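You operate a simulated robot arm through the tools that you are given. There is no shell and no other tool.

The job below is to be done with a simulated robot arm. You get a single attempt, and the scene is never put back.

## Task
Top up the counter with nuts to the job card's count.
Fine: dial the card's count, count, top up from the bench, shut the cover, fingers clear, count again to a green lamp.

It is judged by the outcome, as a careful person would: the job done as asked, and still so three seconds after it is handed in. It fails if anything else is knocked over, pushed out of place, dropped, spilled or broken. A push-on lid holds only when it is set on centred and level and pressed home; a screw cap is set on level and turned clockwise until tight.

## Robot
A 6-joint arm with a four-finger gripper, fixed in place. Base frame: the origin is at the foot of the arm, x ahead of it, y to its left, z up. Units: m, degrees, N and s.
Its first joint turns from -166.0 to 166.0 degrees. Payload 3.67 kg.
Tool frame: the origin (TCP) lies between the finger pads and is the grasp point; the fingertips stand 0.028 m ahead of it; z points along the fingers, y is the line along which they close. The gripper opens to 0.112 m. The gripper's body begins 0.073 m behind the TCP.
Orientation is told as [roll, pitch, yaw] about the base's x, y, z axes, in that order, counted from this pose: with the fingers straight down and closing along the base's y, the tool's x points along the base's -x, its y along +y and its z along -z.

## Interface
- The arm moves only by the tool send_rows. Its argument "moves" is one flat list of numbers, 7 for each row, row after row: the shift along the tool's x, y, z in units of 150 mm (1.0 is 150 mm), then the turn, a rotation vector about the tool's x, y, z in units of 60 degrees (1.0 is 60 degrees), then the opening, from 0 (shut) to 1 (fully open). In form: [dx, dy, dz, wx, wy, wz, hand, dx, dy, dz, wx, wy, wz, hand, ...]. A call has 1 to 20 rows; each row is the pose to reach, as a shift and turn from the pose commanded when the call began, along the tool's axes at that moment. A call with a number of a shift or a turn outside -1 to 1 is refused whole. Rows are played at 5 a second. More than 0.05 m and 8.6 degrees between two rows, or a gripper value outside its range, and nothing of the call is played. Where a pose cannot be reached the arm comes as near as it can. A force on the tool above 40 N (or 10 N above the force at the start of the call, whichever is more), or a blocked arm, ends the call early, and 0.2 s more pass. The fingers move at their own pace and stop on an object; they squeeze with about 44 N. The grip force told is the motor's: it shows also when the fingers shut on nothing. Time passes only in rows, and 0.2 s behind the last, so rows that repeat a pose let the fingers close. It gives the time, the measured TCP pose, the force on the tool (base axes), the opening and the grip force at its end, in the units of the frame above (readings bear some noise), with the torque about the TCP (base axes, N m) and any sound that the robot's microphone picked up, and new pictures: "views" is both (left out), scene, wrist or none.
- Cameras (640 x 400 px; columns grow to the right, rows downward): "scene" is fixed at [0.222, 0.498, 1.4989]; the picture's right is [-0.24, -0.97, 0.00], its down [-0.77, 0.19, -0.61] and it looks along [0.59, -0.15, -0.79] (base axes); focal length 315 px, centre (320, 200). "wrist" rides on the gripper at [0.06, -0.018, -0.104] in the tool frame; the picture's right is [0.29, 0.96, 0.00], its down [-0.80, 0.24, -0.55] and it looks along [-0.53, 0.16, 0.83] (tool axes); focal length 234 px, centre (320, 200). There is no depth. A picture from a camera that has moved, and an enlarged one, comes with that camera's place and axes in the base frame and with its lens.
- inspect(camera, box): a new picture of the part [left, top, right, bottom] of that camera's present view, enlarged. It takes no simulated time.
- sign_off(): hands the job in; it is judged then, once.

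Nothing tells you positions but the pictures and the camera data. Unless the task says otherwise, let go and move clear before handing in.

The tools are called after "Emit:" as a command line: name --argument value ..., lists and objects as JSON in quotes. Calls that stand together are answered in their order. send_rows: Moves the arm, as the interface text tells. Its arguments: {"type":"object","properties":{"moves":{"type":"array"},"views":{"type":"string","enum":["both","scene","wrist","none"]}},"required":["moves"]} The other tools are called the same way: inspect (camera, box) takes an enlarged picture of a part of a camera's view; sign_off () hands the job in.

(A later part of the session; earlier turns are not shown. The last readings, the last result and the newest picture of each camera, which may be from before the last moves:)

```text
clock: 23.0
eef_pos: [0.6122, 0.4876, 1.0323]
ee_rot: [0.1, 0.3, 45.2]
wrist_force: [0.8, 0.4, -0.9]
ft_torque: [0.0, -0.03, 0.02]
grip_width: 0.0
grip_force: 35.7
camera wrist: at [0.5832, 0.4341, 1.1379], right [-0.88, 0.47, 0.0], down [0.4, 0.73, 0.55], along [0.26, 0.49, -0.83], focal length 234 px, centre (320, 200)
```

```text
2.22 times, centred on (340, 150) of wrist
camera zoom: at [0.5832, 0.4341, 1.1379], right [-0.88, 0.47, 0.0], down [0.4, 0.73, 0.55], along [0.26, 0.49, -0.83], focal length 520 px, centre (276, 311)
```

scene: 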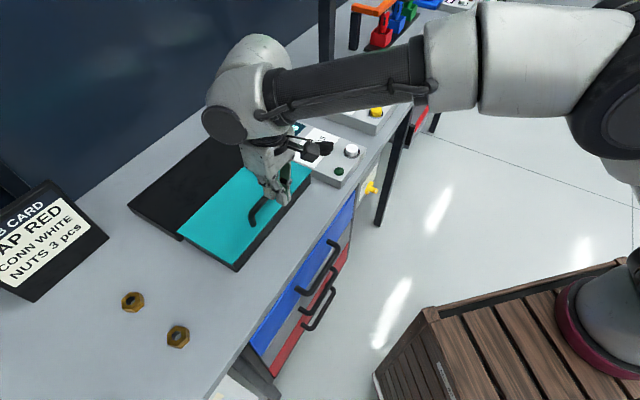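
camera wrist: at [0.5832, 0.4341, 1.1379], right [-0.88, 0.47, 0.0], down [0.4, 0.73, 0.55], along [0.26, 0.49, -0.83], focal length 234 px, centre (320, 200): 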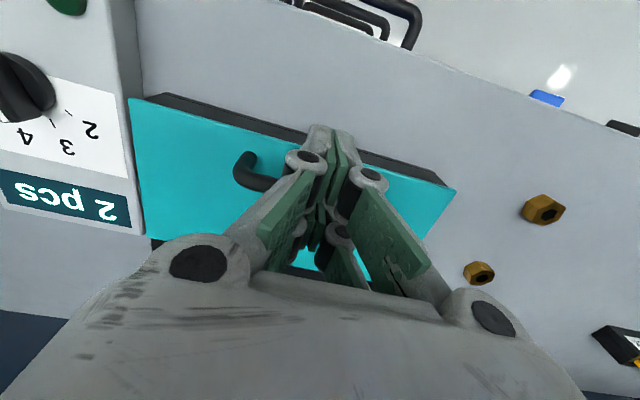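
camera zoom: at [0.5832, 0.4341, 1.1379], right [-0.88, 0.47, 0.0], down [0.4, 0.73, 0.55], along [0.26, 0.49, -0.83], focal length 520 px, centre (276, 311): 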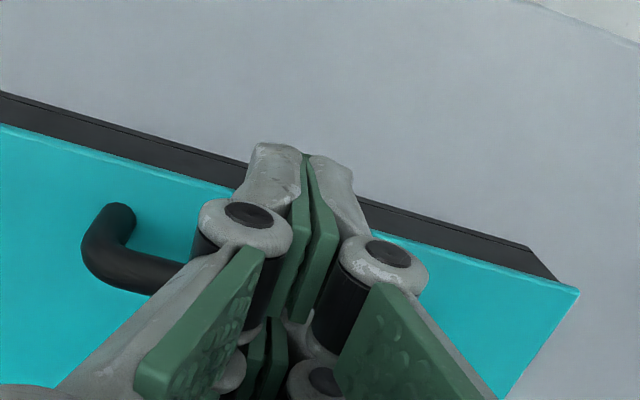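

Fingers are well placed on the robot side of the bar. I'll lower to tip z≈0.962 and push outward 35 mm to test whether the cover slides.

Emit:
send_rows --moves '[0, 0, 0.15, 0, 0, 0, 0, 0, 0, 0.28, 0, 0, 0, 0, 0, 0, 0.28, 0, 0, 0, 0, -0.05, 0, 0.28, 0, 0, 0, 0, -0.1, 0, 0.28, 0, 0, 0, 0, -0.14, 0, 0.28, 0, 0, 0, 0, -0.17, 0, 0.28, 0, 0, 0, 0, -0.2, 0, 0.28, 0, 0, 0, 0, -0.23, 0, 0.28, 0, 0, 0, 0]'

Emit:
inspect --camera "scene" --box '[170, 120, 330, 280]'

```text
clock: 25.0
eef_pos: [0.636, 0.5129, 0.9904]
ee_rot: [0.0, 0.2, 45.1]
wrist_force: [-1.1, -0.5, 0.5]
ft_torque: [0.0, -0.01, -0.01]
grip_width: 0.0
grip_force: 35.4
camera wrist: at [0.6073, 0.4579, 1.0959], right [-0.88, 0.47, 0.0], down [0.4, 0.73, 0.55], along [0.26, 0.49, -0.83], focal length 234 px, centre (320, 200)
```

scene: 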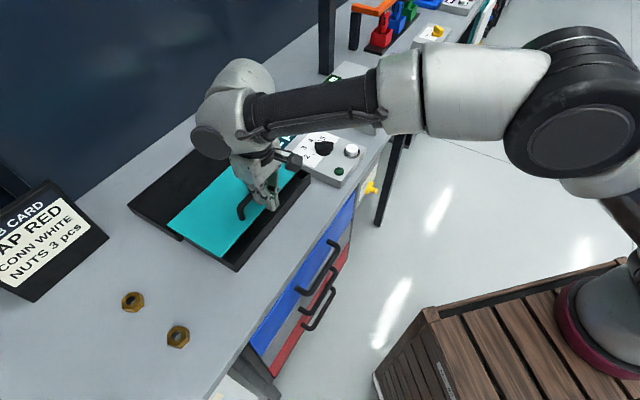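
wrist: 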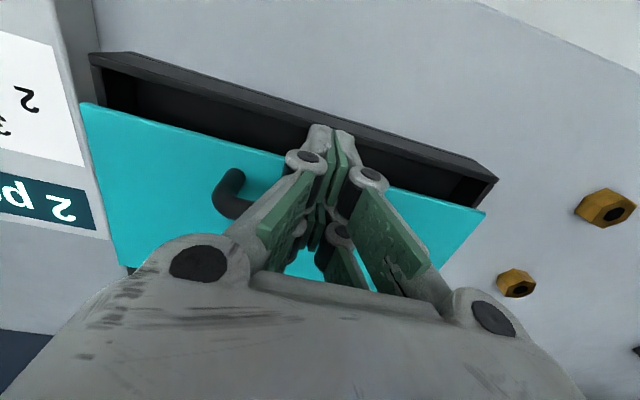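

```text
2.50 times, centred on (250, 200) of scene
camera zoom: at [0.222, 0.498, 1.4989], right [-0.24, -0.97, 0.0], down [-0.77, 0.19, -0.61], along [0.59, -0.15, -0.79], focal length 787 px, centre (495, 200)
```

zoom: 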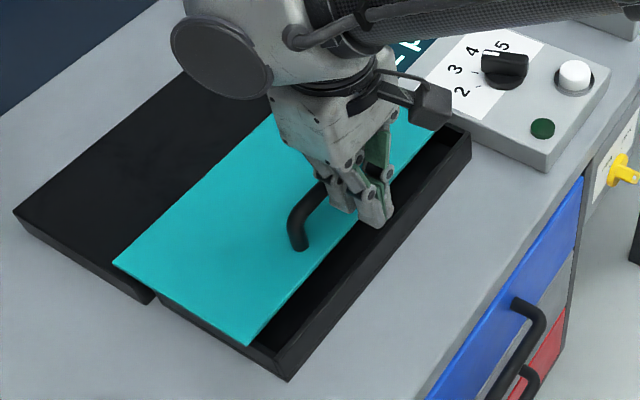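

The cover slides freely with low force and the tray is opening. I'll continue pushing 0.1 m.

Emit:
send_rows --moves '[-0.07, 0, 0, 0, 0, 0, 0, -0.14, 0, 0, 0, 0, 0, 0, -0.21, 0, 0, 0, 0, 0, 0, -0.28, 0, 0, 0, 0, 0, 0, -0.35, 0, 0, 0, 0, 0, 0, -0.42, 0, 0, 0, 0, 0, 0, -0.49, 0, 0, 0, 0, 0, 0, -0.56, 0, 0, 0, 0, 0, 0, -0.63, 0, 0, 0, 0, 0, 0, -0.68, 0, 0, 0, 0, 0, 0]'

Emit:
inspect --camera "scene" --box '[110, 120, 350, 280]'

```text
clock: 27.2
eef_pos: [0.6994, 0.5711, 0.988]
ee_rot: [0.1, 0.4, 45.1]
wrist_force: [0.4, -0.1, 0.6]
ft_torque: [-0.01, -0.02, -0.01]
grip_width: 0.0
grip_force: 35.5
out of reach, approached as far as the arm can: row 9, 10
camera wrist: at [0.67, 0.5156, 1.0939], right [-0.88, 0.47, 0.0], down [0.4, 0.73, 0.55], along [0.26, 0.49, -0.83], focal length 234 px, centre (320, 200)
```

scene: 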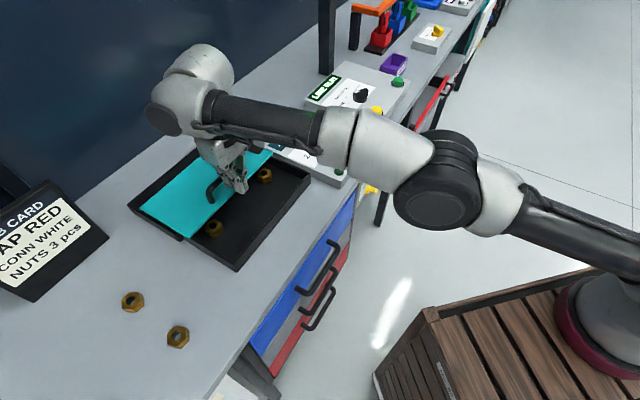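
wrist: 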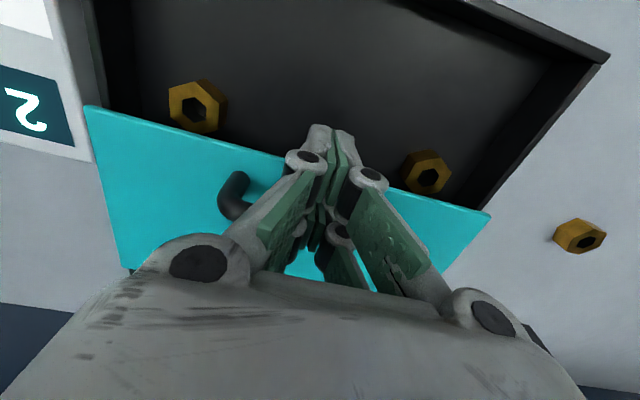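

```text
2.50 times, centred on (230, 200) of scene
camera zoom: at [0.222, 0.498, 1.4989], right [-0.24, -0.97, 0.0], down [-0.77, 0.19, -0.61], along [0.59, -0.15, -0.79], focal length 787 px, centre (545, 200)
```

zoom: 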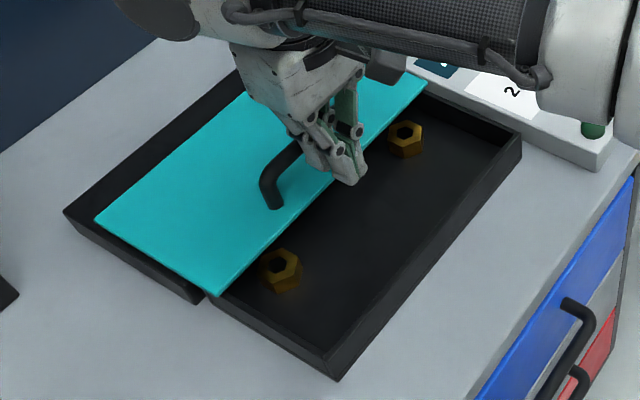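

The tray is open about 0.1 m and holds two nuts, matching "2 pcs". That is plenty of opening and the arm is near its reach limit, so I'll back off, rise, and head for the nearer bench nut at about (0.425, 0.70).

Emit:
send_rows --moves '[0.08, 0, -0.05, 0, 0, 0, 0, 0.12, 0, -0.3, 0, 0, 0, 0, 0.2, 0, -0.6, 0, 0, 0, 0, 0.3, 0.2, -0.8, 0, 0, 0, 0.3, 0.4, 0.4, -0.8, 0, 0, 0, 0.6, 0.5, 0.6, -0.8, 0, 0, 0, 1, 0.6, 0.8, -0.8, 0, 0, 0, 1, 0.7, 1.0, -0.8, 0, 0, 0, 1, 0.7, 1.0, -0.8, 0, 0, 0, 1]'

Emit:
inspect --camera "scene" --box '[110, 120, 350, 280]'

Emit:
inspect --camera "scene" --box '[90, 270, 250, 370]'

```text
clock: 29.2
eef_pos: [0.5178, 0.6006, 1.1115]
ee_rot: [0.1, 0.3, 45.2]
wrist_force: [0.1, 0.0, -0.1]
ft_torque: [0.0, 0.03, 0.0]
grip_width: 0.1119
grip_force: 0.1
camera wrist: at [0.489, 0.5454, 1.216], right [-0.88, 0.47, 0.0], down [0.4, 0.73, 0.55], along [0.26, 0.49, -0.83], focal length 234 px, centre (320, 200)
```

scene: 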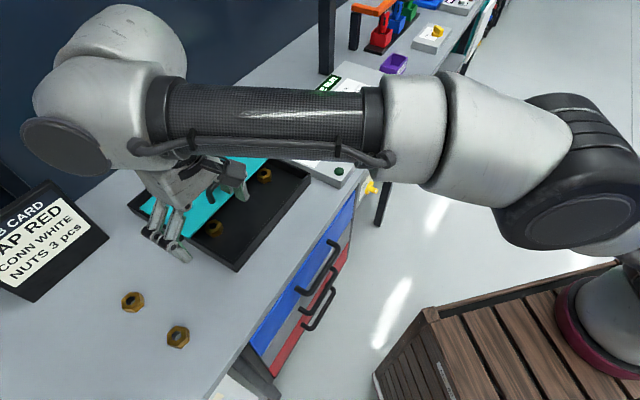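
wrist: 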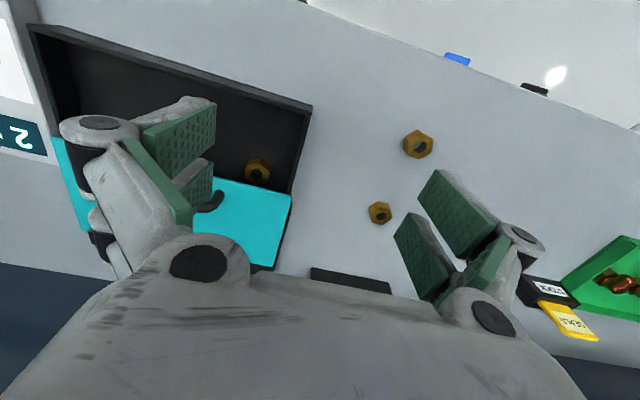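

```text
2.50 times, centred on (230, 200) of scene
camera zoom: at [0.222, 0.498, 1.4989], right [-0.24, -0.97, 0.0], down [-0.77, 0.19, -0.61], along [0.59, -0.15, -0.79], focal length 787 px, centre (545, 200)
```

zoom: 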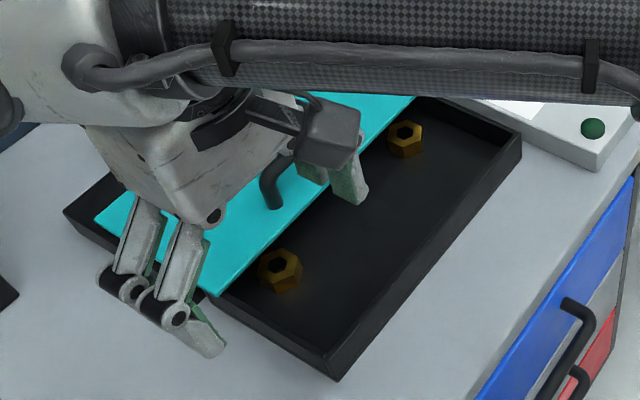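

```text
4.00 times, centred on (170, 320) of scene
camera zoom: at [0.222, 0.498, 1.4989], right [-0.24, -0.97, 0.0], down [-0.77, 0.19, -0.61], along [0.59, -0.15, -0.79], focal length 1259 px, centre (920, -280)
```

zoom: 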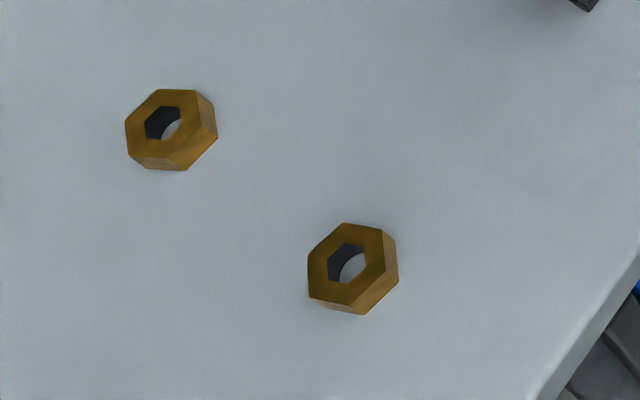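

Nut B is at about (0.425, 0.706). I'll move directly above it to see its orientation.

Emit:
send_rows --moves '[-0.02, 0.2, 0, 0, 0, 0, 1, -0.04, 0.4, 0.1, 0, 0, 0, 1, -0.058, 0.6, 0.2, 0, 0, 0, 1, -0.058, 0.8, 0.3, 0, 0, 0, 1, -0.058, 0.933, 0.4, 0, 0, 0, 1, -0.058, 0.933, 0.4, 0, 0, 0, 1]'

Emit:
inspect --camera "wrist" --box '[240, 60, 400, 180]'

```text
clock: 30.6
eef_pos: [0.4224, 0.6762, 1.0444]
ee_rot: [0.2, 0.3, 45.1]
wrist_force: [-1.3, -1.0, 0.4]
ft_torque: [0.0, -0.01, 0.0]
grip_width: 0.1117
grip_force: 0.1
out of reach, approached as far as the arm can: row 2, 3, 4, 5, 6
camera wrist: at [0.3929, 0.6211, 1.1488], right [-0.88, 0.47, 0.0], down [0.4, 0.73, 0.55], along [0.26, 0.49, -0.83], focal length 234 px, centre (320, 200)
```

scene: 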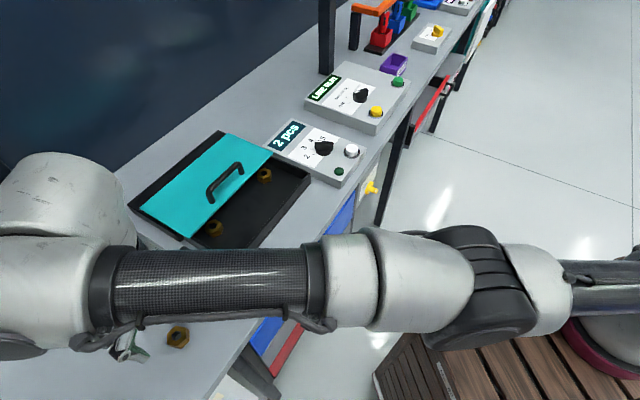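
wrist: 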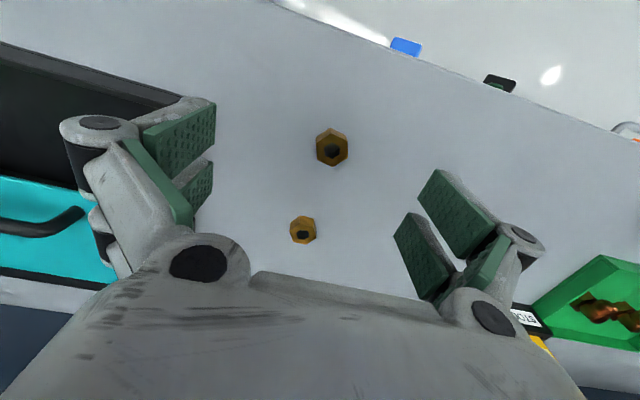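

```text
3.33 times, centred on (320, 120) of wrist
camera zoom: at [0.3929, 0.6211, 1.1488], right [-0.88, 0.47, 0.0], down [0.4, 0.73, 0.55], along [0.26, 0.49, -0.83], focal length 781 px, centre (320, 467)
```

zoom: 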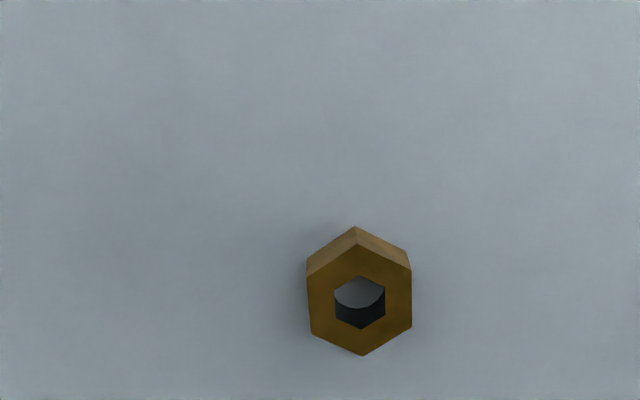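

The arm reported reach trouble and stopped about 30 mm short of the nut in y. I'll try lowering a little while moving toward it in small steps to learn the limit.

Emit:
send_rows --moves '[0, 0, 0.1, 0, 0, 0, 1, -0.04, 0.03, 0.2, 0, 0, 0, 1, -0.08, 0.06, 0.3, 0, 0, 0, 1, -0.12, 0.1, 0.35, 0, 0, 0, 1, -0.155, 0.127, 0.35, 0, 0, 0, 1, -0.155, 0.127, 0.35, 0, 0, 0, 1]'

```text
clock: 32.0
eef_pos: [0.4205, 0.69, 0.9902]
ee_rot: [0.2, 0.3, 45.1]
wrist_force: [-0.5, 0.7, -0.8]
ft_torque: [0.0, 0.02, 0.0]
grip_width: 0.1121
grip_force: 0.2
out of reach, approached as far as the arm can: row 3, 4, 5, 6
camera wrist: at [0.3916, 0.6358, 1.0948], right [-0.88, 0.47, 0.0], down [0.4, 0.73, 0.55], along [0.26, 0.49, -0.83], focal length 234 px, centre (320, 200)
```

scene: 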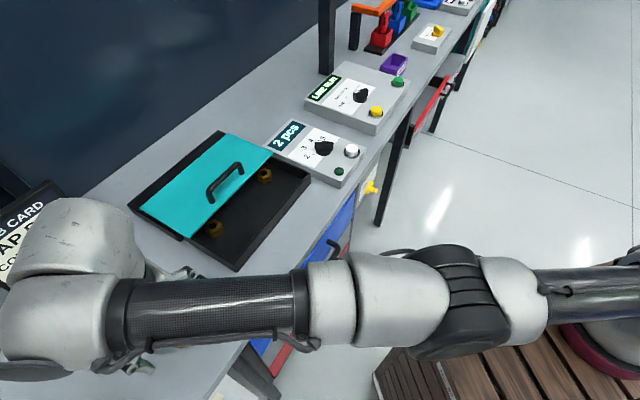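
wrist: 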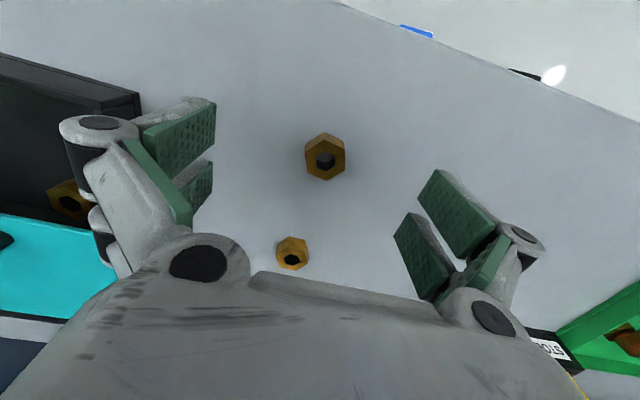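

The arm is simply near full stretch here; lowering and tilting the fingers outward gains reach. The nut's flats run at ~65°, about 31 mm across, centre ≈(0.4245, 0.707). I'll turn the gripper to 65° yaw with a 12° outward tilt.

Emit:
send_rows --moves '[0, 0, 0, -0.005, -0.05, -0.083, 1, 0, 0, 0, -0.014, -0.1, -0.167, 1, 0, 0, 0, -0.024, -0.15, -0.25, 1, 0, 0, 0, -0.035, -0.2, -0.333, 1, 0, 0, 0, -0.035, -0.2, -0.333, 1]' --views "wrist"

Emit:
inspect --camera "wrist" --box '[220, 60, 420, 210]'

```text
clock: 33.2
eef_pos: [0.4275, 0.7319, 1.0104]
ee_rot: [0.3, -11.3, 63.9]
wrist_force: [0.0, 0.0, 0.0]
ft_torque: [0.0, -0.01, -0.01]
grip_width: 0.1119
grip_force: 0.0
out of reach, approached as far as the arm can: row 1, 2, 3, 4
camera wrist: at [0.4095, 0.6524, 1.1019], right [-0.98, 0.17, -0.05], down [0.08, 0.71, 0.7], along [0.15, 0.68, -0.71], focal length 234 px, centre (320, 200)
```

wrist: 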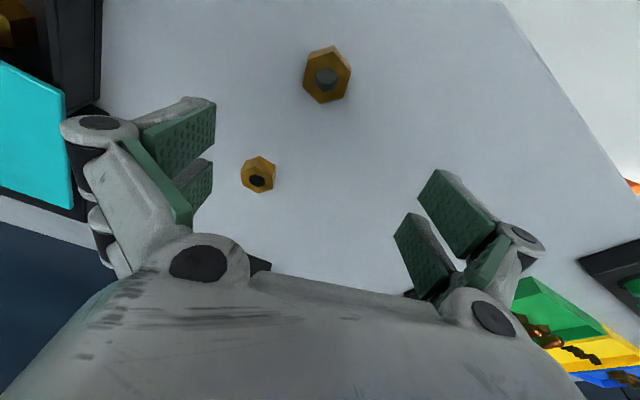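

```text
2.67 times, centred on (320, 135) of wrist
camera zoom: at [0.4095, 0.6524, 1.1019], right [-0.98, 0.17, -0.05], down [0.08, 0.71, 0.7], along [0.15, 0.68, -0.71], focal length 624 px, centre (320, 373)
```

zoom: 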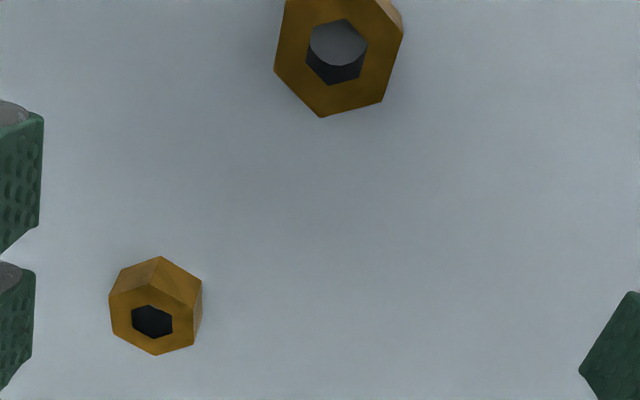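

With the tilt the arm now reaches. I'll hold a moment to get a settled reading before descending.

Emit:
send_rows --moves '[0, 0, 0, 0, 0, 0, 1, 0, 0, 0, 0, 0, 0, 1]' --views "none"

```text
clock: 33.8
eef_pos: [0.4264, 0.73, 1.0087]
ee_rot: [0.3, -11.0, 63.8]
wrist_force: [-0.2, -0.4, -0.4]
ft_torque: [-0.04, -0.01, -0.01]
grip_width: 0.1118
grip_force: 0.1
```

Reading is steady at (0.4265, 0.731, 1.009). I'll move to about 40 mm above the grasp pose and check alignment.

Emit:
send_rows --moves '[0.11, -0.026, 0.1, 0, 0, 0, 0.7, 0.225, -0.053, 0.196, 0, 0, 0, 0.6, 0.225, -0.053, 0.196, 0, 0, 0, 0.6]' --views "wrist"

Emit:
inspect --camera "wrist" --box '[220, 60, 420, 210]'

```text
clock: 34.6
eef_pos: [0.4171, 0.6627, 0.953]
ee_rot: [0.2, -12.0, 65.2]
wrist_force: [-0.2, -0.2, 0.0]
ft_torque: [0.04, -0.02, 0.01]
grip_width: 0.0674
grip_force: 0.1
out of reach, approached as far as the arm can: row 1
camera wrist: at [0.4004, 0.5831, 1.0438], right [-0.99, 0.15, -0.06], down [0.06, 0.7, 0.71], along [0.14, 0.7, -0.7], focal length 234 px, centre (320, 200)
```

wrist: 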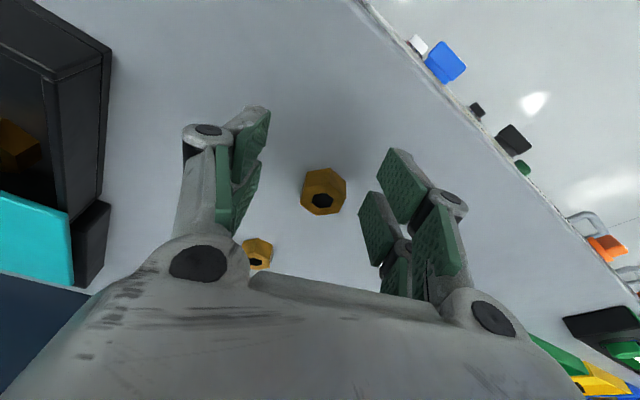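

```text
2.67 times, centred on (320, 135) of wrist
camera zoom: at [0.4004, 0.5831, 1.0438], right [-0.99, 0.15, -0.06], down [0.06, 0.7, 0.71], along [0.14, 0.7, -0.7], focal length 624 px, centre (320, 373)
```

zoom: 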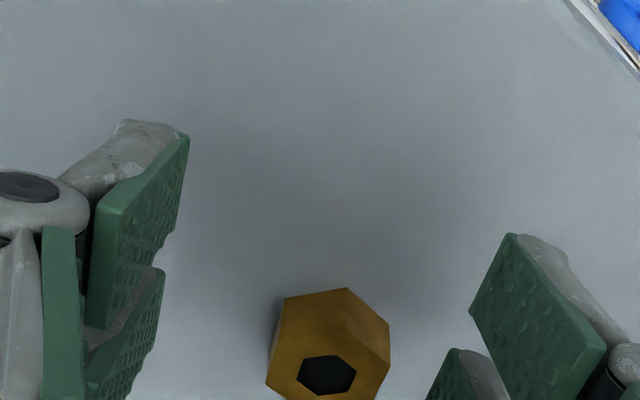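

The nut is confirmed at (0.4235, 0.707), top z≈0.92, and the jaws can straddle it by sliding in from the robot side. I'll go to the grasp pose with fingertips about z 0.907.

Emit:
send_rows --moves '[0, 0.083, 0, 0, 0, 0, 0.6, -0.08, 0.083, 0.05, 0, 0, 0, 0.6, -0.15, 0.083, 0.1, 0, 0, 0, 0.6, -0.2236, 0.083, 0.15, 0, 0, 0, 0.6, -0.2236, 0.083, 0.17, 0, 0, 0, 0.6, -0.2236, 0.083, 0.17, 0, 0, 0, 0.6]'

Emit:
inspect --camera "wrist" --box '[220, 100, 420, 250]'

```text
clock: 36.0
eef_pos: [0.419, 0.702, 0.934]
ee_rot: [0.2, -11.9, 65.0]
wrist_force: [0.2, -0.4, 0.1]
ft_torque: [0.03, 0.01, 0.0]
grip_width: 0.0673
grip_force: 0.0
camera wrist: at [0.4024, 0.623, 1.0251], right [-0.99, 0.15, -0.06], down [0.06, 0.7, 0.71], along [0.14, 0.7, -0.7], focal length 234 px, centre (320, 200)
```

scene: 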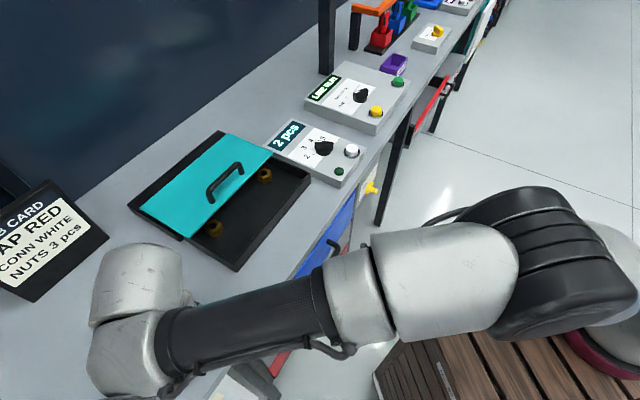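
wrist: 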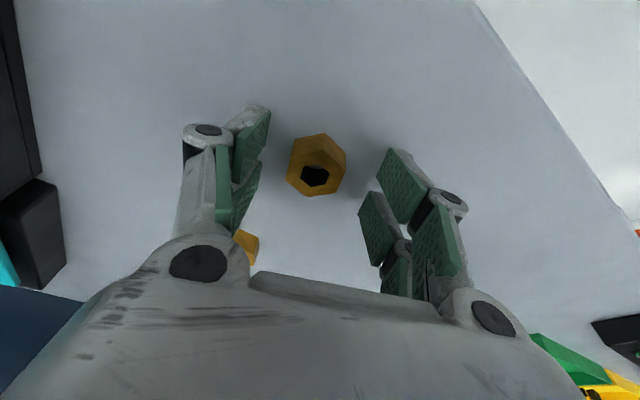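

```text
2.67 times, centred on (320, 175) of wrist
camera zoom: at [0.4024, 0.623, 1.0251], right [-0.99, 0.15, -0.06], down [0.06, 0.7, 0.71], along [0.14, 0.7, -0.7], focal length 624 px, centre (320, 267)
```

zoom: 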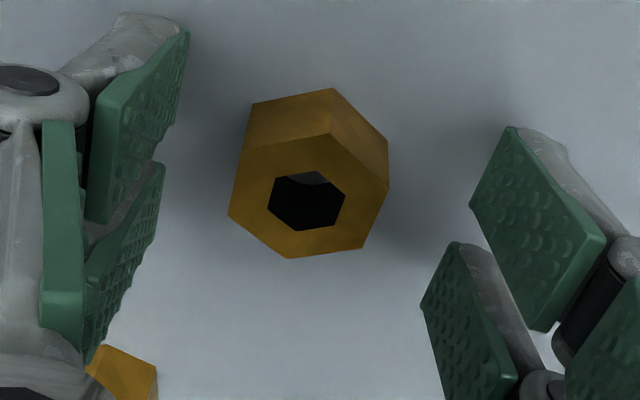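

The nut sits between the pads, ~2 mm off-centre. I'll shift slightly and close.

Emit:
send_rows --moves '[0, -0.016, 0.0, 0, 0, 0, 0.6, 0, -0.016, 0.0, 0, 0, 0, 0.4, 0, -0.016, 0.0, 0, 0, 0, 0.28, 0, -0.016, 0.0, 0, 0, 0, 0.15, 0, -0.016, 0.0, 0, 0, 0, 0.15, 0, -0.016, 0.0, 0, 0, 0, 0.15]' --views "wrist"

Emit:
inspect --camera "wrist" --box '[220, 100, 420, 250]'

```text
clock: 37.4
eef_pos: [0.4221, 0.7024, 0.9357]
ee_rot: [0.2, -11.9, 65.1]
wrist_force: [0.0, -1.0, 1.3]
ft_torque: [-0.01, 0.08, -0.02]
grip_width: 0.0304
grip_force: 43.9
camera wrist: at [0.405, 0.622, 1.0263], right [-0.99, 0.15, -0.06], down [0.06, 0.7, 0.71], along [0.14, 0.7, -0.7], focal length 234 px, centre (320, 200)
```

wrist: 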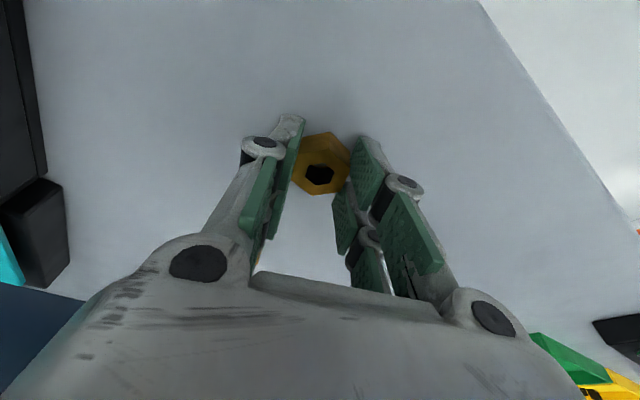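

```text
2.67 times, centred on (320, 175) of wrist
camera zoom: at [0.405, 0.622, 1.0263], right [-0.99, 0.15, -0.06], down [0.06, 0.7, 0.71], along [0.14, 0.7, -0.7], focal length 624 px, centre (320, 267)
```

zoom: 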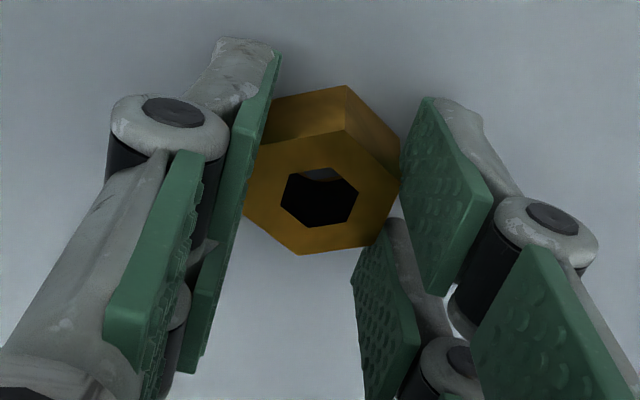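

Nut gripped (30.4 mm, 44 N). I'll lift it, drawing back slightly toward the robot to stay in reach.

Emit:
send_rows --moves '[0, 0, -0.1, 0, 0, 0, 0.15, 0.02, 0, -0.25, 0, 0, 0, 0.15, 0.1, 0, -0.4, 0, 0, 0, 0.15, 0.2, 0, -0.55, 0, 0, 0, 0.15, 0.3, 0, -0.7, 0, 0, 0, 0.15, 0.3, 0, -0.7, 0, 0, 0, 0.15]'

```text
clock: 38.8
eef_pos: [0.3951, 0.6419, 1.0291]
ee_rot: [0.2, -11.9, 65.2]
wrist_force: [0.0, -0.7, -0.4]
ft_torque: [0.02, 0.0, -0.04]
grip_width: 0.0306
grip_force: 44.2
camera wrist: at [0.3783, 0.5622, 1.1198], right [-0.99, 0.15, -0.06], down [0.06, 0.7, 0.71], along [0.14, 0.69, -0.7], focal length 234 px, centre (320, 200)
```

scene: 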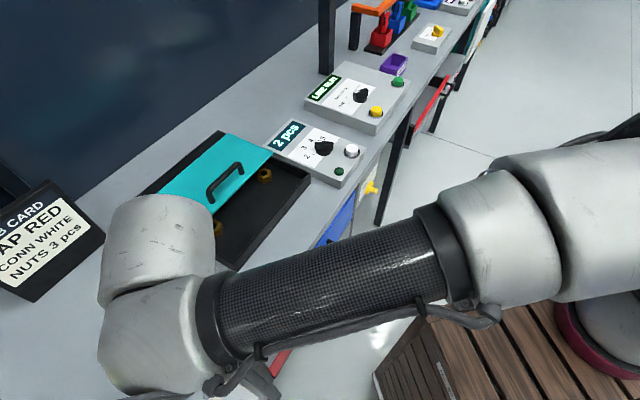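
wrist: 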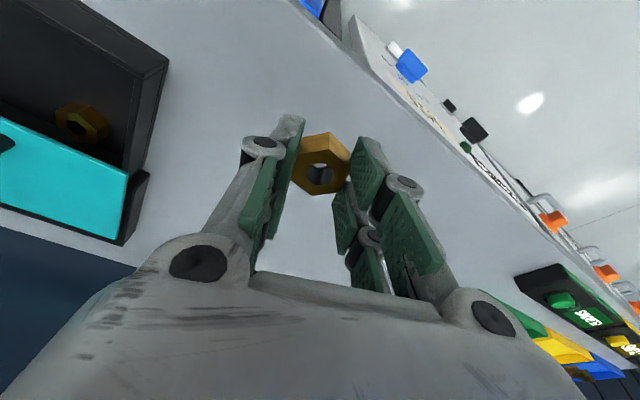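

The nut is secure. I'll carry it sideways toward the tray opening (target ≈(0.654, 0.527)) in two legs at this height.

Emit:
send_rows --moves '[0, -0.16, 0, 0, 0, 0, 0.15, 0, -0.32, 0, 0, 0, 0, 0.15, 0, -0.48, 0, 0, 0, 0, 0.15, 0, -0.64, 0, 0, 0, 0, 0.15, 0, -0.8, 0, 0, 0, 0, 0.15, 0, -0.944, 0, 0, 0, 0, 0.15, 0, -0.944, 0, 0, 0, 0, 0.15]' --views "none"

Emit:
send_rows --moves '[0, -0.16, 0, 0, 0, 0, 0.15, 0, -0.32, 0, 0, 0, 0, 0.15, 0, -0.48, 0, 0, 0, 0, 0.15, 0, -0.64, 0, 0, 0, 0, 0.15, 0, -0.8, 0, 0, 0, 0, 0.15, 0, -0.944, 0, 0, 0, 0, 0.15, 0, -0.944, 0, 0, 0, 0, 0.15]'

Emit:
inspect --camera "wrist" --box '[180, 60, 460, 270]'

Emit:
inspect --camera "scene" --box '[110, 120, 350, 280]'

```text
clock: 40.4
eef_pos: [0.5224, 0.5819, 1.0275]
ee_rot: [0.2, -11.9, 65.1]
wrist_force: [-0.1, -0.1, -0.1]
ft_torque: [0.0, -0.01, 0.01]
grip_width: 0.0305
grip_force: 44.1
```

```text
clock: 42.0
eef_pos: [0.6525, 0.521, 1.0281]
ee_rot: [0.3, -11.9, 65.0]
wrist_force: [-0.4, 0.0, 0.3]
ft_torque: [0.04, 0.01, 0.02]
grip_width: 0.0304
grip_force: 43.8
camera wrist: at [0.6364, 0.4415, 1.1189], right [-0.99, 0.15, -0.06], down [0.06, 0.7, 0.71], along [0.14, 0.7, -0.7], focal length 234 px, centre (320, 200)
```

scene: 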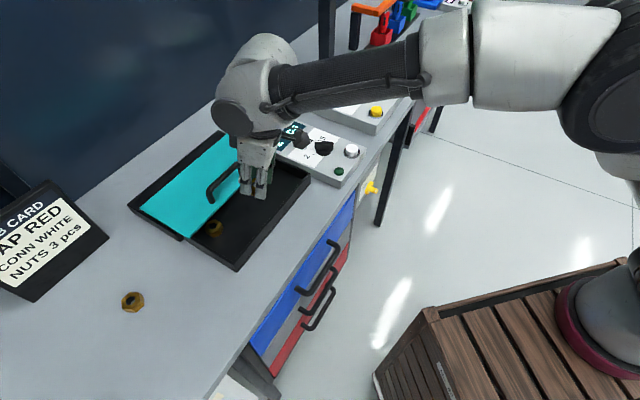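
wrist: 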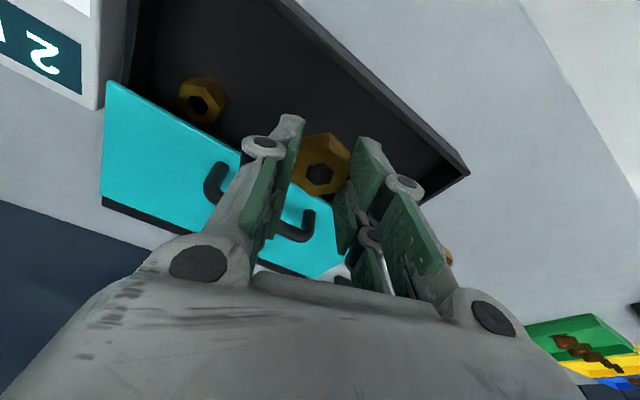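

```text
1.90 times, centred on (320, 165) of wrist
camera zoom: at [0.6364, 0.4415, 1.1189], right [-0.99, 0.15, -0.06], down [0.06, 0.7, 0.71], along [0.14, 0.7, -0.7], focal length 446 px, centre (320, 267)
```

zoom: 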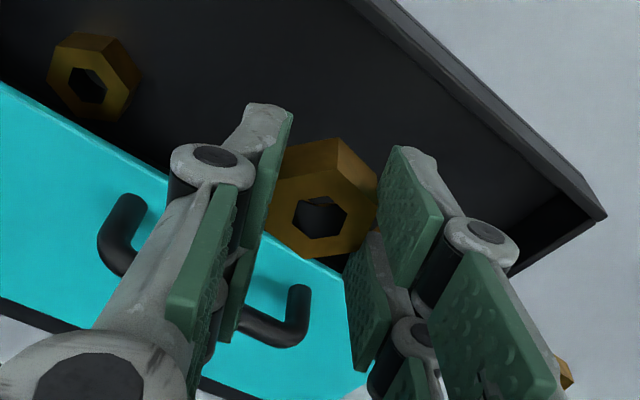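

```text
2.50 times, centred on (230, 200) of scene
camera zoom: at [0.222, 0.498, 1.4989], right [-0.24, -0.97, 0.0], down [-0.77, 0.19, -0.61], along [0.59, -0.15, -0.79], focal length 787 px, centre (545, 200)
```

zoom: 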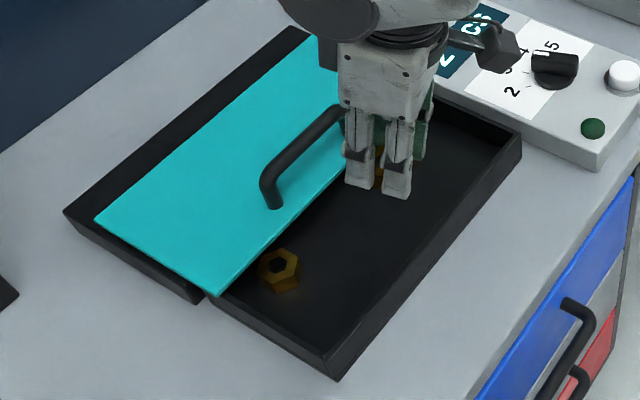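

Over the open tray, clear of both existing nuts and the cover edge. I'll lower the nut to just above the tray floor.

Emit:
send_rows --moves '[0.03, 0, 0.14, 0, 0, 0, 0.15, 0.06, 0, 0.28, 0, 0, 0, 0.15, 0.09, 0, 0.42, 0, 0, 0, 0.15, 0.104, 0, 0.489, 0, 0, 0, 0.15, 0.108, 0, 0.509, 0, 0, 0, 0.15, 0.108, 0, 0.509, 0, 0, 0, 0.15]'

Emit:
inspect --camera "scene" --box '[180, 140, 320, 260]'

```text
clock: 43.4
eef_pos: [0.652, 0.5227, 0.9507]
ee_rot: [0.2, -12.1, 65.1]
wrist_force: [7.8, 9.5, 8.2]
ft_torque: [0.06, 0.18, -0.25]
grip_width: 0.0304
grip_force: 43.7
camera wrist: at [0.6353, 0.4422, 1.0403], right [-0.99, 0.15, -0.06], down [0.06, 0.7, 0.71], along [0.14, 0.7, -0.7], focal length 234 px, centre (320, 200)
```

scene: 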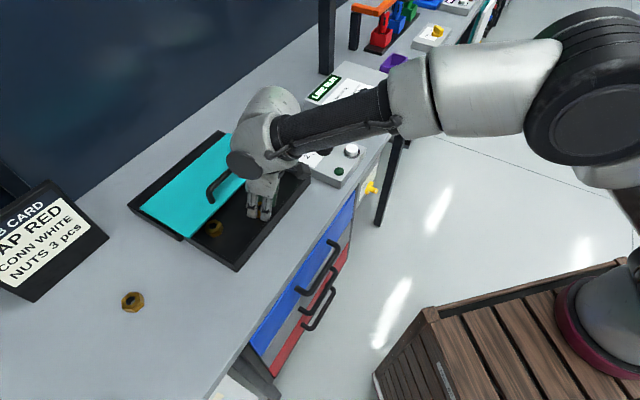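
wrist: 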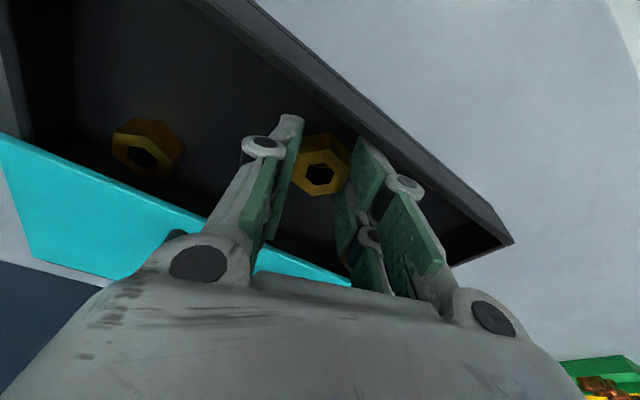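

```text
3.33 times, centred on (250, 200) of scene
camera zoom: at [0.222, 0.498, 1.4989], right [-0.24, -0.97, 0.0], down [-0.77, 0.19, -0.61], along [0.59, -0.15, -0.79], focal length 1050 px, centre (553, 200)
```

zoom: 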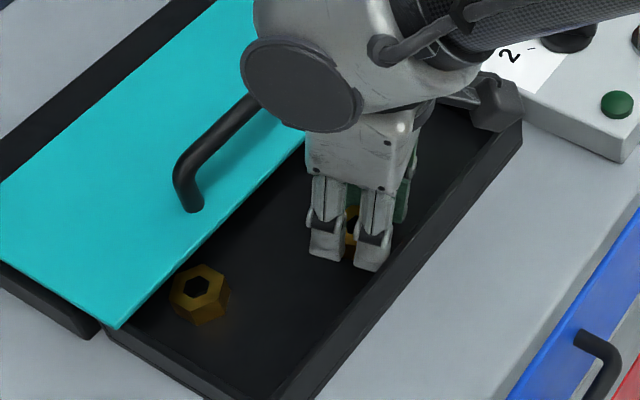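

There's light contact (~8 N up, ~12 N outward), likely the nut meeting the tray floor. I'll look closely before releasing.

Emit:
inspect --camera "wrist" --box '[200, 80, 440, 260]'

Emit:
inspect --camera "scene" --box '[220, 180, 300, 240]'

```text
2.22 times, centred on (320, 170) of wrist
camera zoom: at [0.6353, 0.4422, 1.0403], right [-0.99, 0.15, -0.06], down [0.06, 0.7, 0.71], along [0.14, 0.7, -0.7], focal length 520 px, centre (320, 267)
```

zoom: 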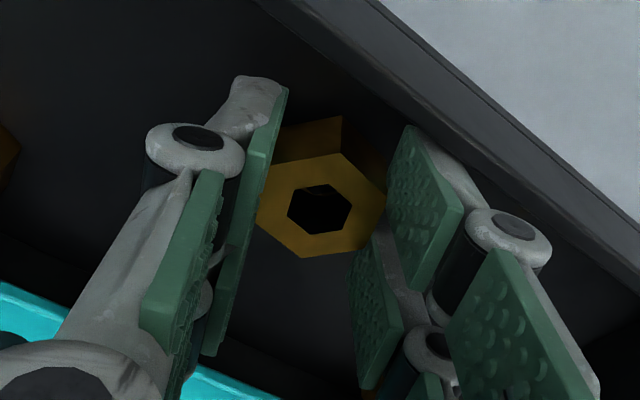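

```text
6.67 times, centred on (260, 210) of scene
camera zoom: at [0.222, 0.498, 1.4989], right [-0.24, -0.97, 0.0], down [-0.77, 0.19, -0.61], along [0.59, -0.15, -0.79], focal length 2099 px, centre (720, 133)
```

zoom: 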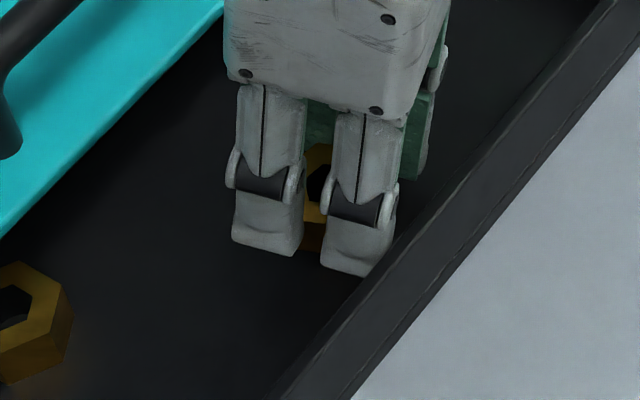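

The robot-side finger is touching the tray's front wall, which explains the outward push. I'll raise 6 mm and move 18 mm further outward into the tray.

Emit:
send_rows --moves '[-0.008, 0, -0.039, 0, 0, 0, 0.15, -0.06, -0.02, -0.028, 0, 0, 0, 0.15, -0.118, -0.041, -0.016, 0, 0, 0, 0.15, -0.118, -0.041, -0.016, 0, 0, 0, 0.15]'

Emit:
inspect --camera "scene" --box '[220, 170, 300, 230]'

Emit:
inspect --camera "wrist" --box '[200, 80, 440, 260]'

```text
clock: 44.4
eef_pos: [0.6656, 0.5337, 0.9553]
ee_rot: [0.2, -11.9, 65.1]
wrist_force: [0.1, -0.6, -0.1]
ft_torque: [0.01, -0.01, 0.03]
grip_width: 0.0306
grip_force: 44.0
camera wrist: at [0.6482, 0.4544, 1.0462], right [-0.99, 0.15, -0.06], down [0.06, 0.7, 0.71], along [0.14, 0.69, -0.7], focal length 234 px, centre (320, 200)
```

scene: 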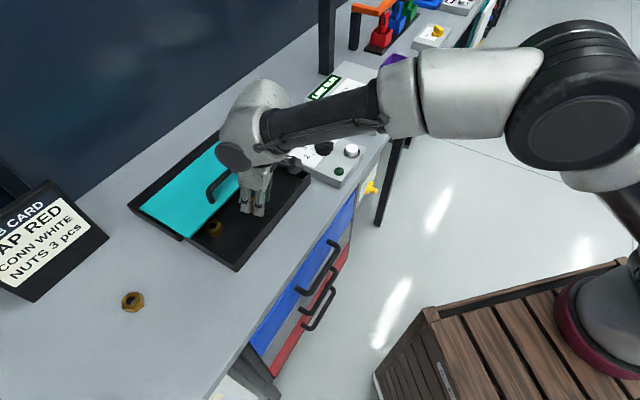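
wrist: 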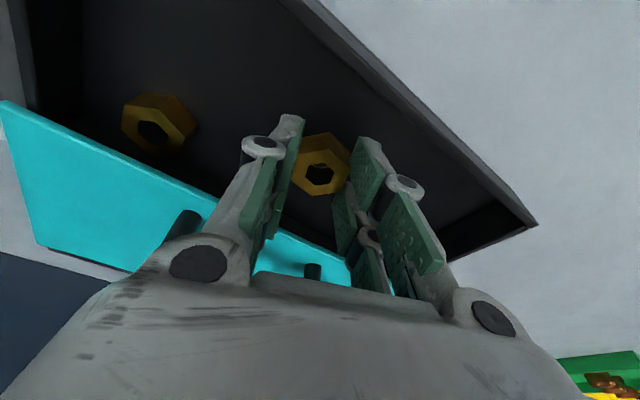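

```text
6.67 times, centred on (260, 200) of scene
camera zoom: at [0.222, 0.498, 1.4989], right [-0.24, -0.97, 0.0], down [-0.77, 0.19, -0.61], along [0.59, -0.15, -0.79], focal length 2099 px, centre (720, 200)
```

zoom: 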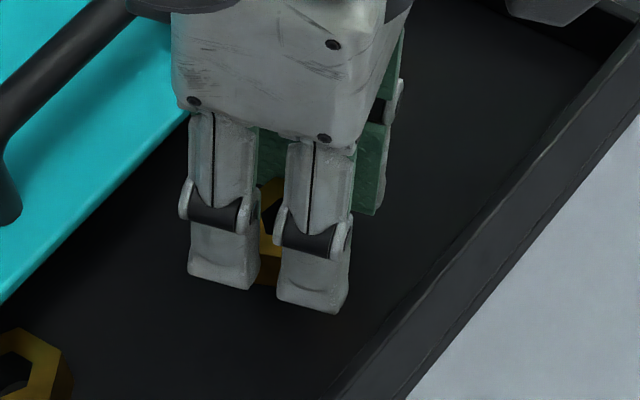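

```text
2.22 times, centred on (320, 170) of wrist
camera zoom: at [0.6482, 0.4544, 1.0462], right [-0.99, 0.15, -0.06], down [0.06, 0.7, 0.71], along [0.14, 0.69, -0.7], focal length 520 px, centre (320, 267)
```

zoom: 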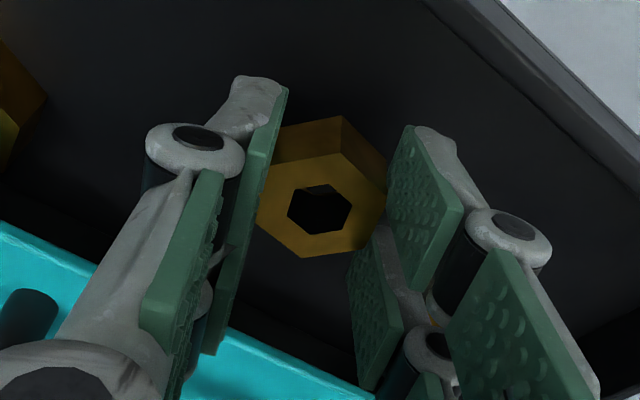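

Clear of the wall now. I'll lower in small steps until the nut meets the floor.

Emit:
send_rows --moves '[0.004, 0, 0.02, 0, 0, 0, 0.15, 0.008, 0, 0.039, 0, 0, 0, 0.15, 0.01, 0, 0.049, 0, 0, 0, 0.15, 0.0125, 0, 0.059, 0, 0, 0, 0.15, 0.0125, 0, 0.059, 0, 0, 0, 0.15]' --views "none"

```text
clock: 45.6
eef_pos: [0.6648, 0.5351, 0.9463]
ee_rot: [0.2, -12.0, 65.1]
wrist_force: [-0.6, 0.4, 0.5]
ft_torque: [-0.03, 0.01, -0.02]
grip_width: 0.0303
grip_force: 44.3
```

Emit:
send_rows --moves '[0.002, 0, 0.0098, 0, 0, 0, 0.15, 0.004, 0, 0.0196, 0, 0, 0, 0.15, 0.006, 0, 0.029, 0, 0, 0, 0.15, 0.006, 0, 0.029, 0, 0, 0, 0.15]' --views "none"

```text
clock: 46.6
eef_pos: [0.6648, 0.5352, 0.9444]
ee_rot: [0.2, -12.1, 65.1]
wrist_force: [0.6, -1.2, 12.4]
ft_torque: [-0.11, 0.13, 0.02]
grip_width: 0.0305
grip_force: 44.2
```

The nut is on the tray floor (12 N up). I'll release and lift clear.

Emit:
send_rows --moves '[0, 0, 0, 0, 0, 0, 0.35, 0, 0, 0, 0, 0, 0, 0.45, 0, 0, 0, 0, 0, 0, 0.45, 0, 0, -0.15, 0, 0, 0, 0.45, 0, 0, -0.35, 0, 0, 0, 0.45, 0, 0, -0.6, 0, 0, 0, 0.45, 0, 0, -0.8, 0, 0, 0, 0.45, 0, 0, -0.8, 0, 0, 0, 0.45]'

Emit:
inspect --camera "scene" --box '[120, 120, 320, 280]'

Emit:
inspect --camera "wrist" --box '[140, 0, 500, 280]'

```text
clock: 48.4
eef_pos: [0.655, 0.5154, 1.0613]
ee_rot: [0.2, -11.8, 65.1]
wrist_force: [0.0, -0.2, 0.3]
ft_torque: [0.0, 0.01, -0.01]
grip_width: 0.0503
grip_force: 0.2
camera wrist: at [0.6379, 0.4354, 1.1508], right [-0.99, 0.15, -0.06], down [0.06, 0.7, 0.71], along [0.14, 0.69, -0.7], focal length 234 px, centre (320, 200)
```

scene: 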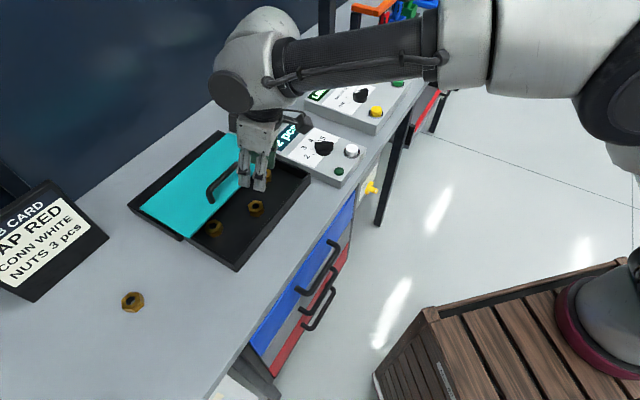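
wrist: 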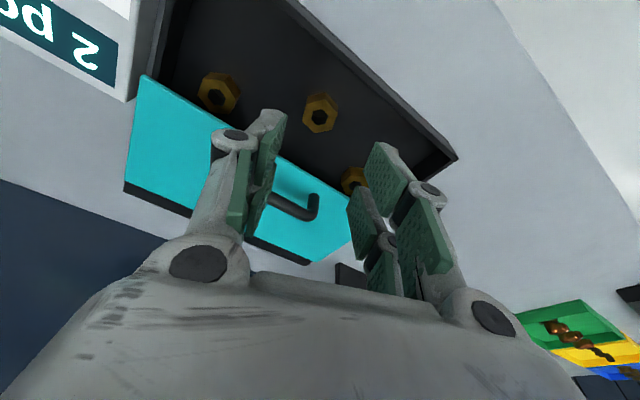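

```text
2.50 times, centred on (220, 200) of scene
camera zoom: at [0.222, 0.498, 1.4989], right [-0.24, -0.97, 0.0], down [-0.77, 0.19, -0.61], along [0.59, -0.15, -0.79], focal length 787 px, centre (570, 200)
```

zoom: 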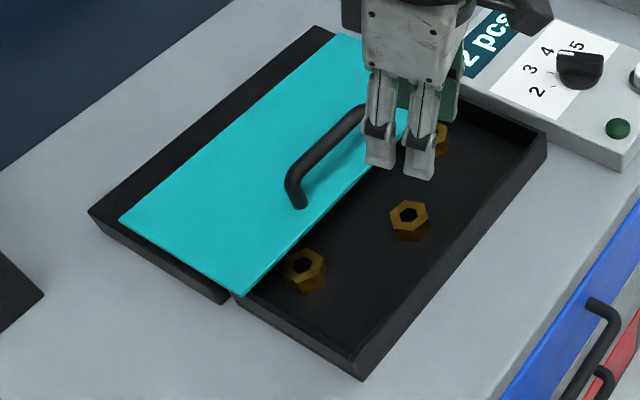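

```text
1.43 times, centred on (320, 140) of wrist
camera zoom: at [0.6379, 0.4354, 1.1508], right [-0.99, 0.15, -0.06], down [0.06, 0.7, 0.71], along [0.14, 0.69, -0.7], focal length 334 px, centre (320, 286)
```

zoom: 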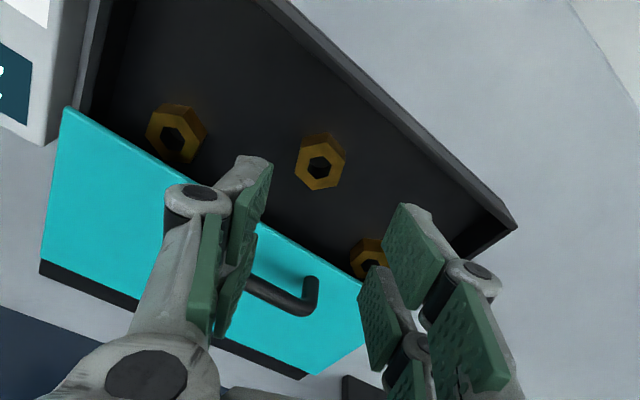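

All three nuts are in the tray. Next I'll shut the cover by hooking behind the handle; that needs more reach, so I'll turn to yaw 45° and tilt further outward, fingers closed.

Emit:
send_rows --moves '[0, 0, 0, 0.023, 0, 0.109, 0.2, 0, 0, 0, 0.046, 0, 0.217, 0, 0, 0, 0, 0.069, 0, 0.326, 0, 0, 0, 0, 0.069, 0, 0.326, 0]' --views "none"

Emit:
send_rows --moves '[0, 0, 0, 0, -0.09, 0, 0, 0, 0, 0, 0, -0.167, 0, 0, 0, 0, 0, 0, -0.167, 0, 0]'

Emit:
inspect --camera "wrist" --box '[140, 0, 500, 280]'

```text
clock: 49.4
eef_pos: [0.6553, 0.5142, 1.0593]
ee_rot: [0.2, -11.9, 45.1]
wrist_force: [-0.6, -0.6, 0.1]
ft_torque: [-0.01, 0.0, 0.0]
grip_width: 0.0
grip_force: 36.0
```

```text
clock: 50.2
eef_pos: [0.6539, 0.5134, 1.0595]
ee_rot: [0.2, -21.9, 45.1]
wrist_force: [0.2, -0.4, -0.3]
ft_torque: [-0.01, -0.02, 0.02]
grip_width: 0.0002
grip_force: 35.5
camera wrist: at [0.6008, 0.4342, 1.1351], right [-0.87, 0.49, -0.1], down [0.21, 0.55, 0.81], along [0.45, 0.68, -0.57], focal length 234 px, centre (320, 200)
```

scene: 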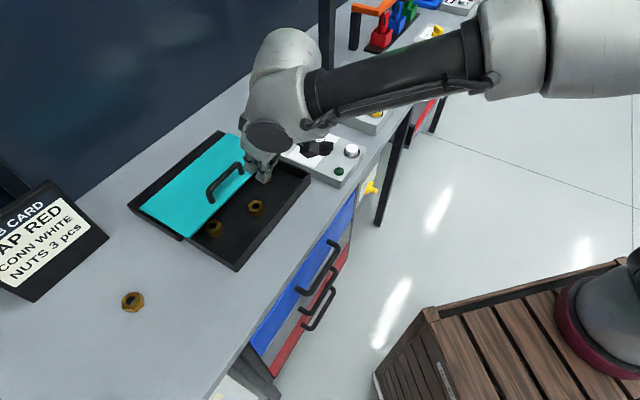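
wrist: 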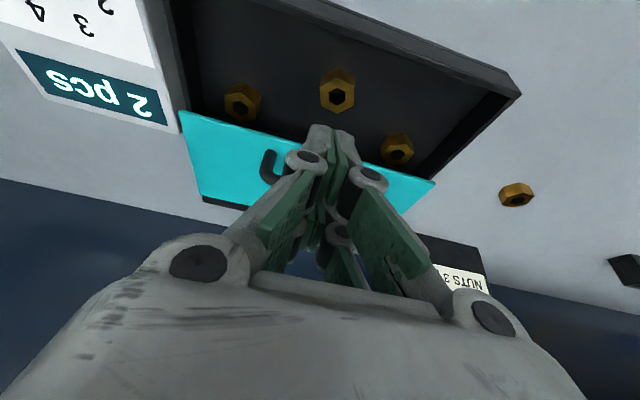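

```text
1.43 times, centred on (320, 140) of wrist
camera zoom: at [0.6008, 0.4342, 1.1351], right [-0.87, 0.49, -0.1], down [0.21, 0.55, 0.81], along [0.45, 0.68, -0.57], focal length 334 px, centre (320, 286)
```

zoom: 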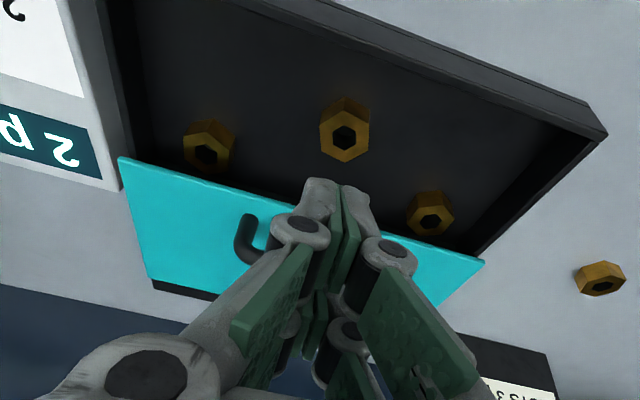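

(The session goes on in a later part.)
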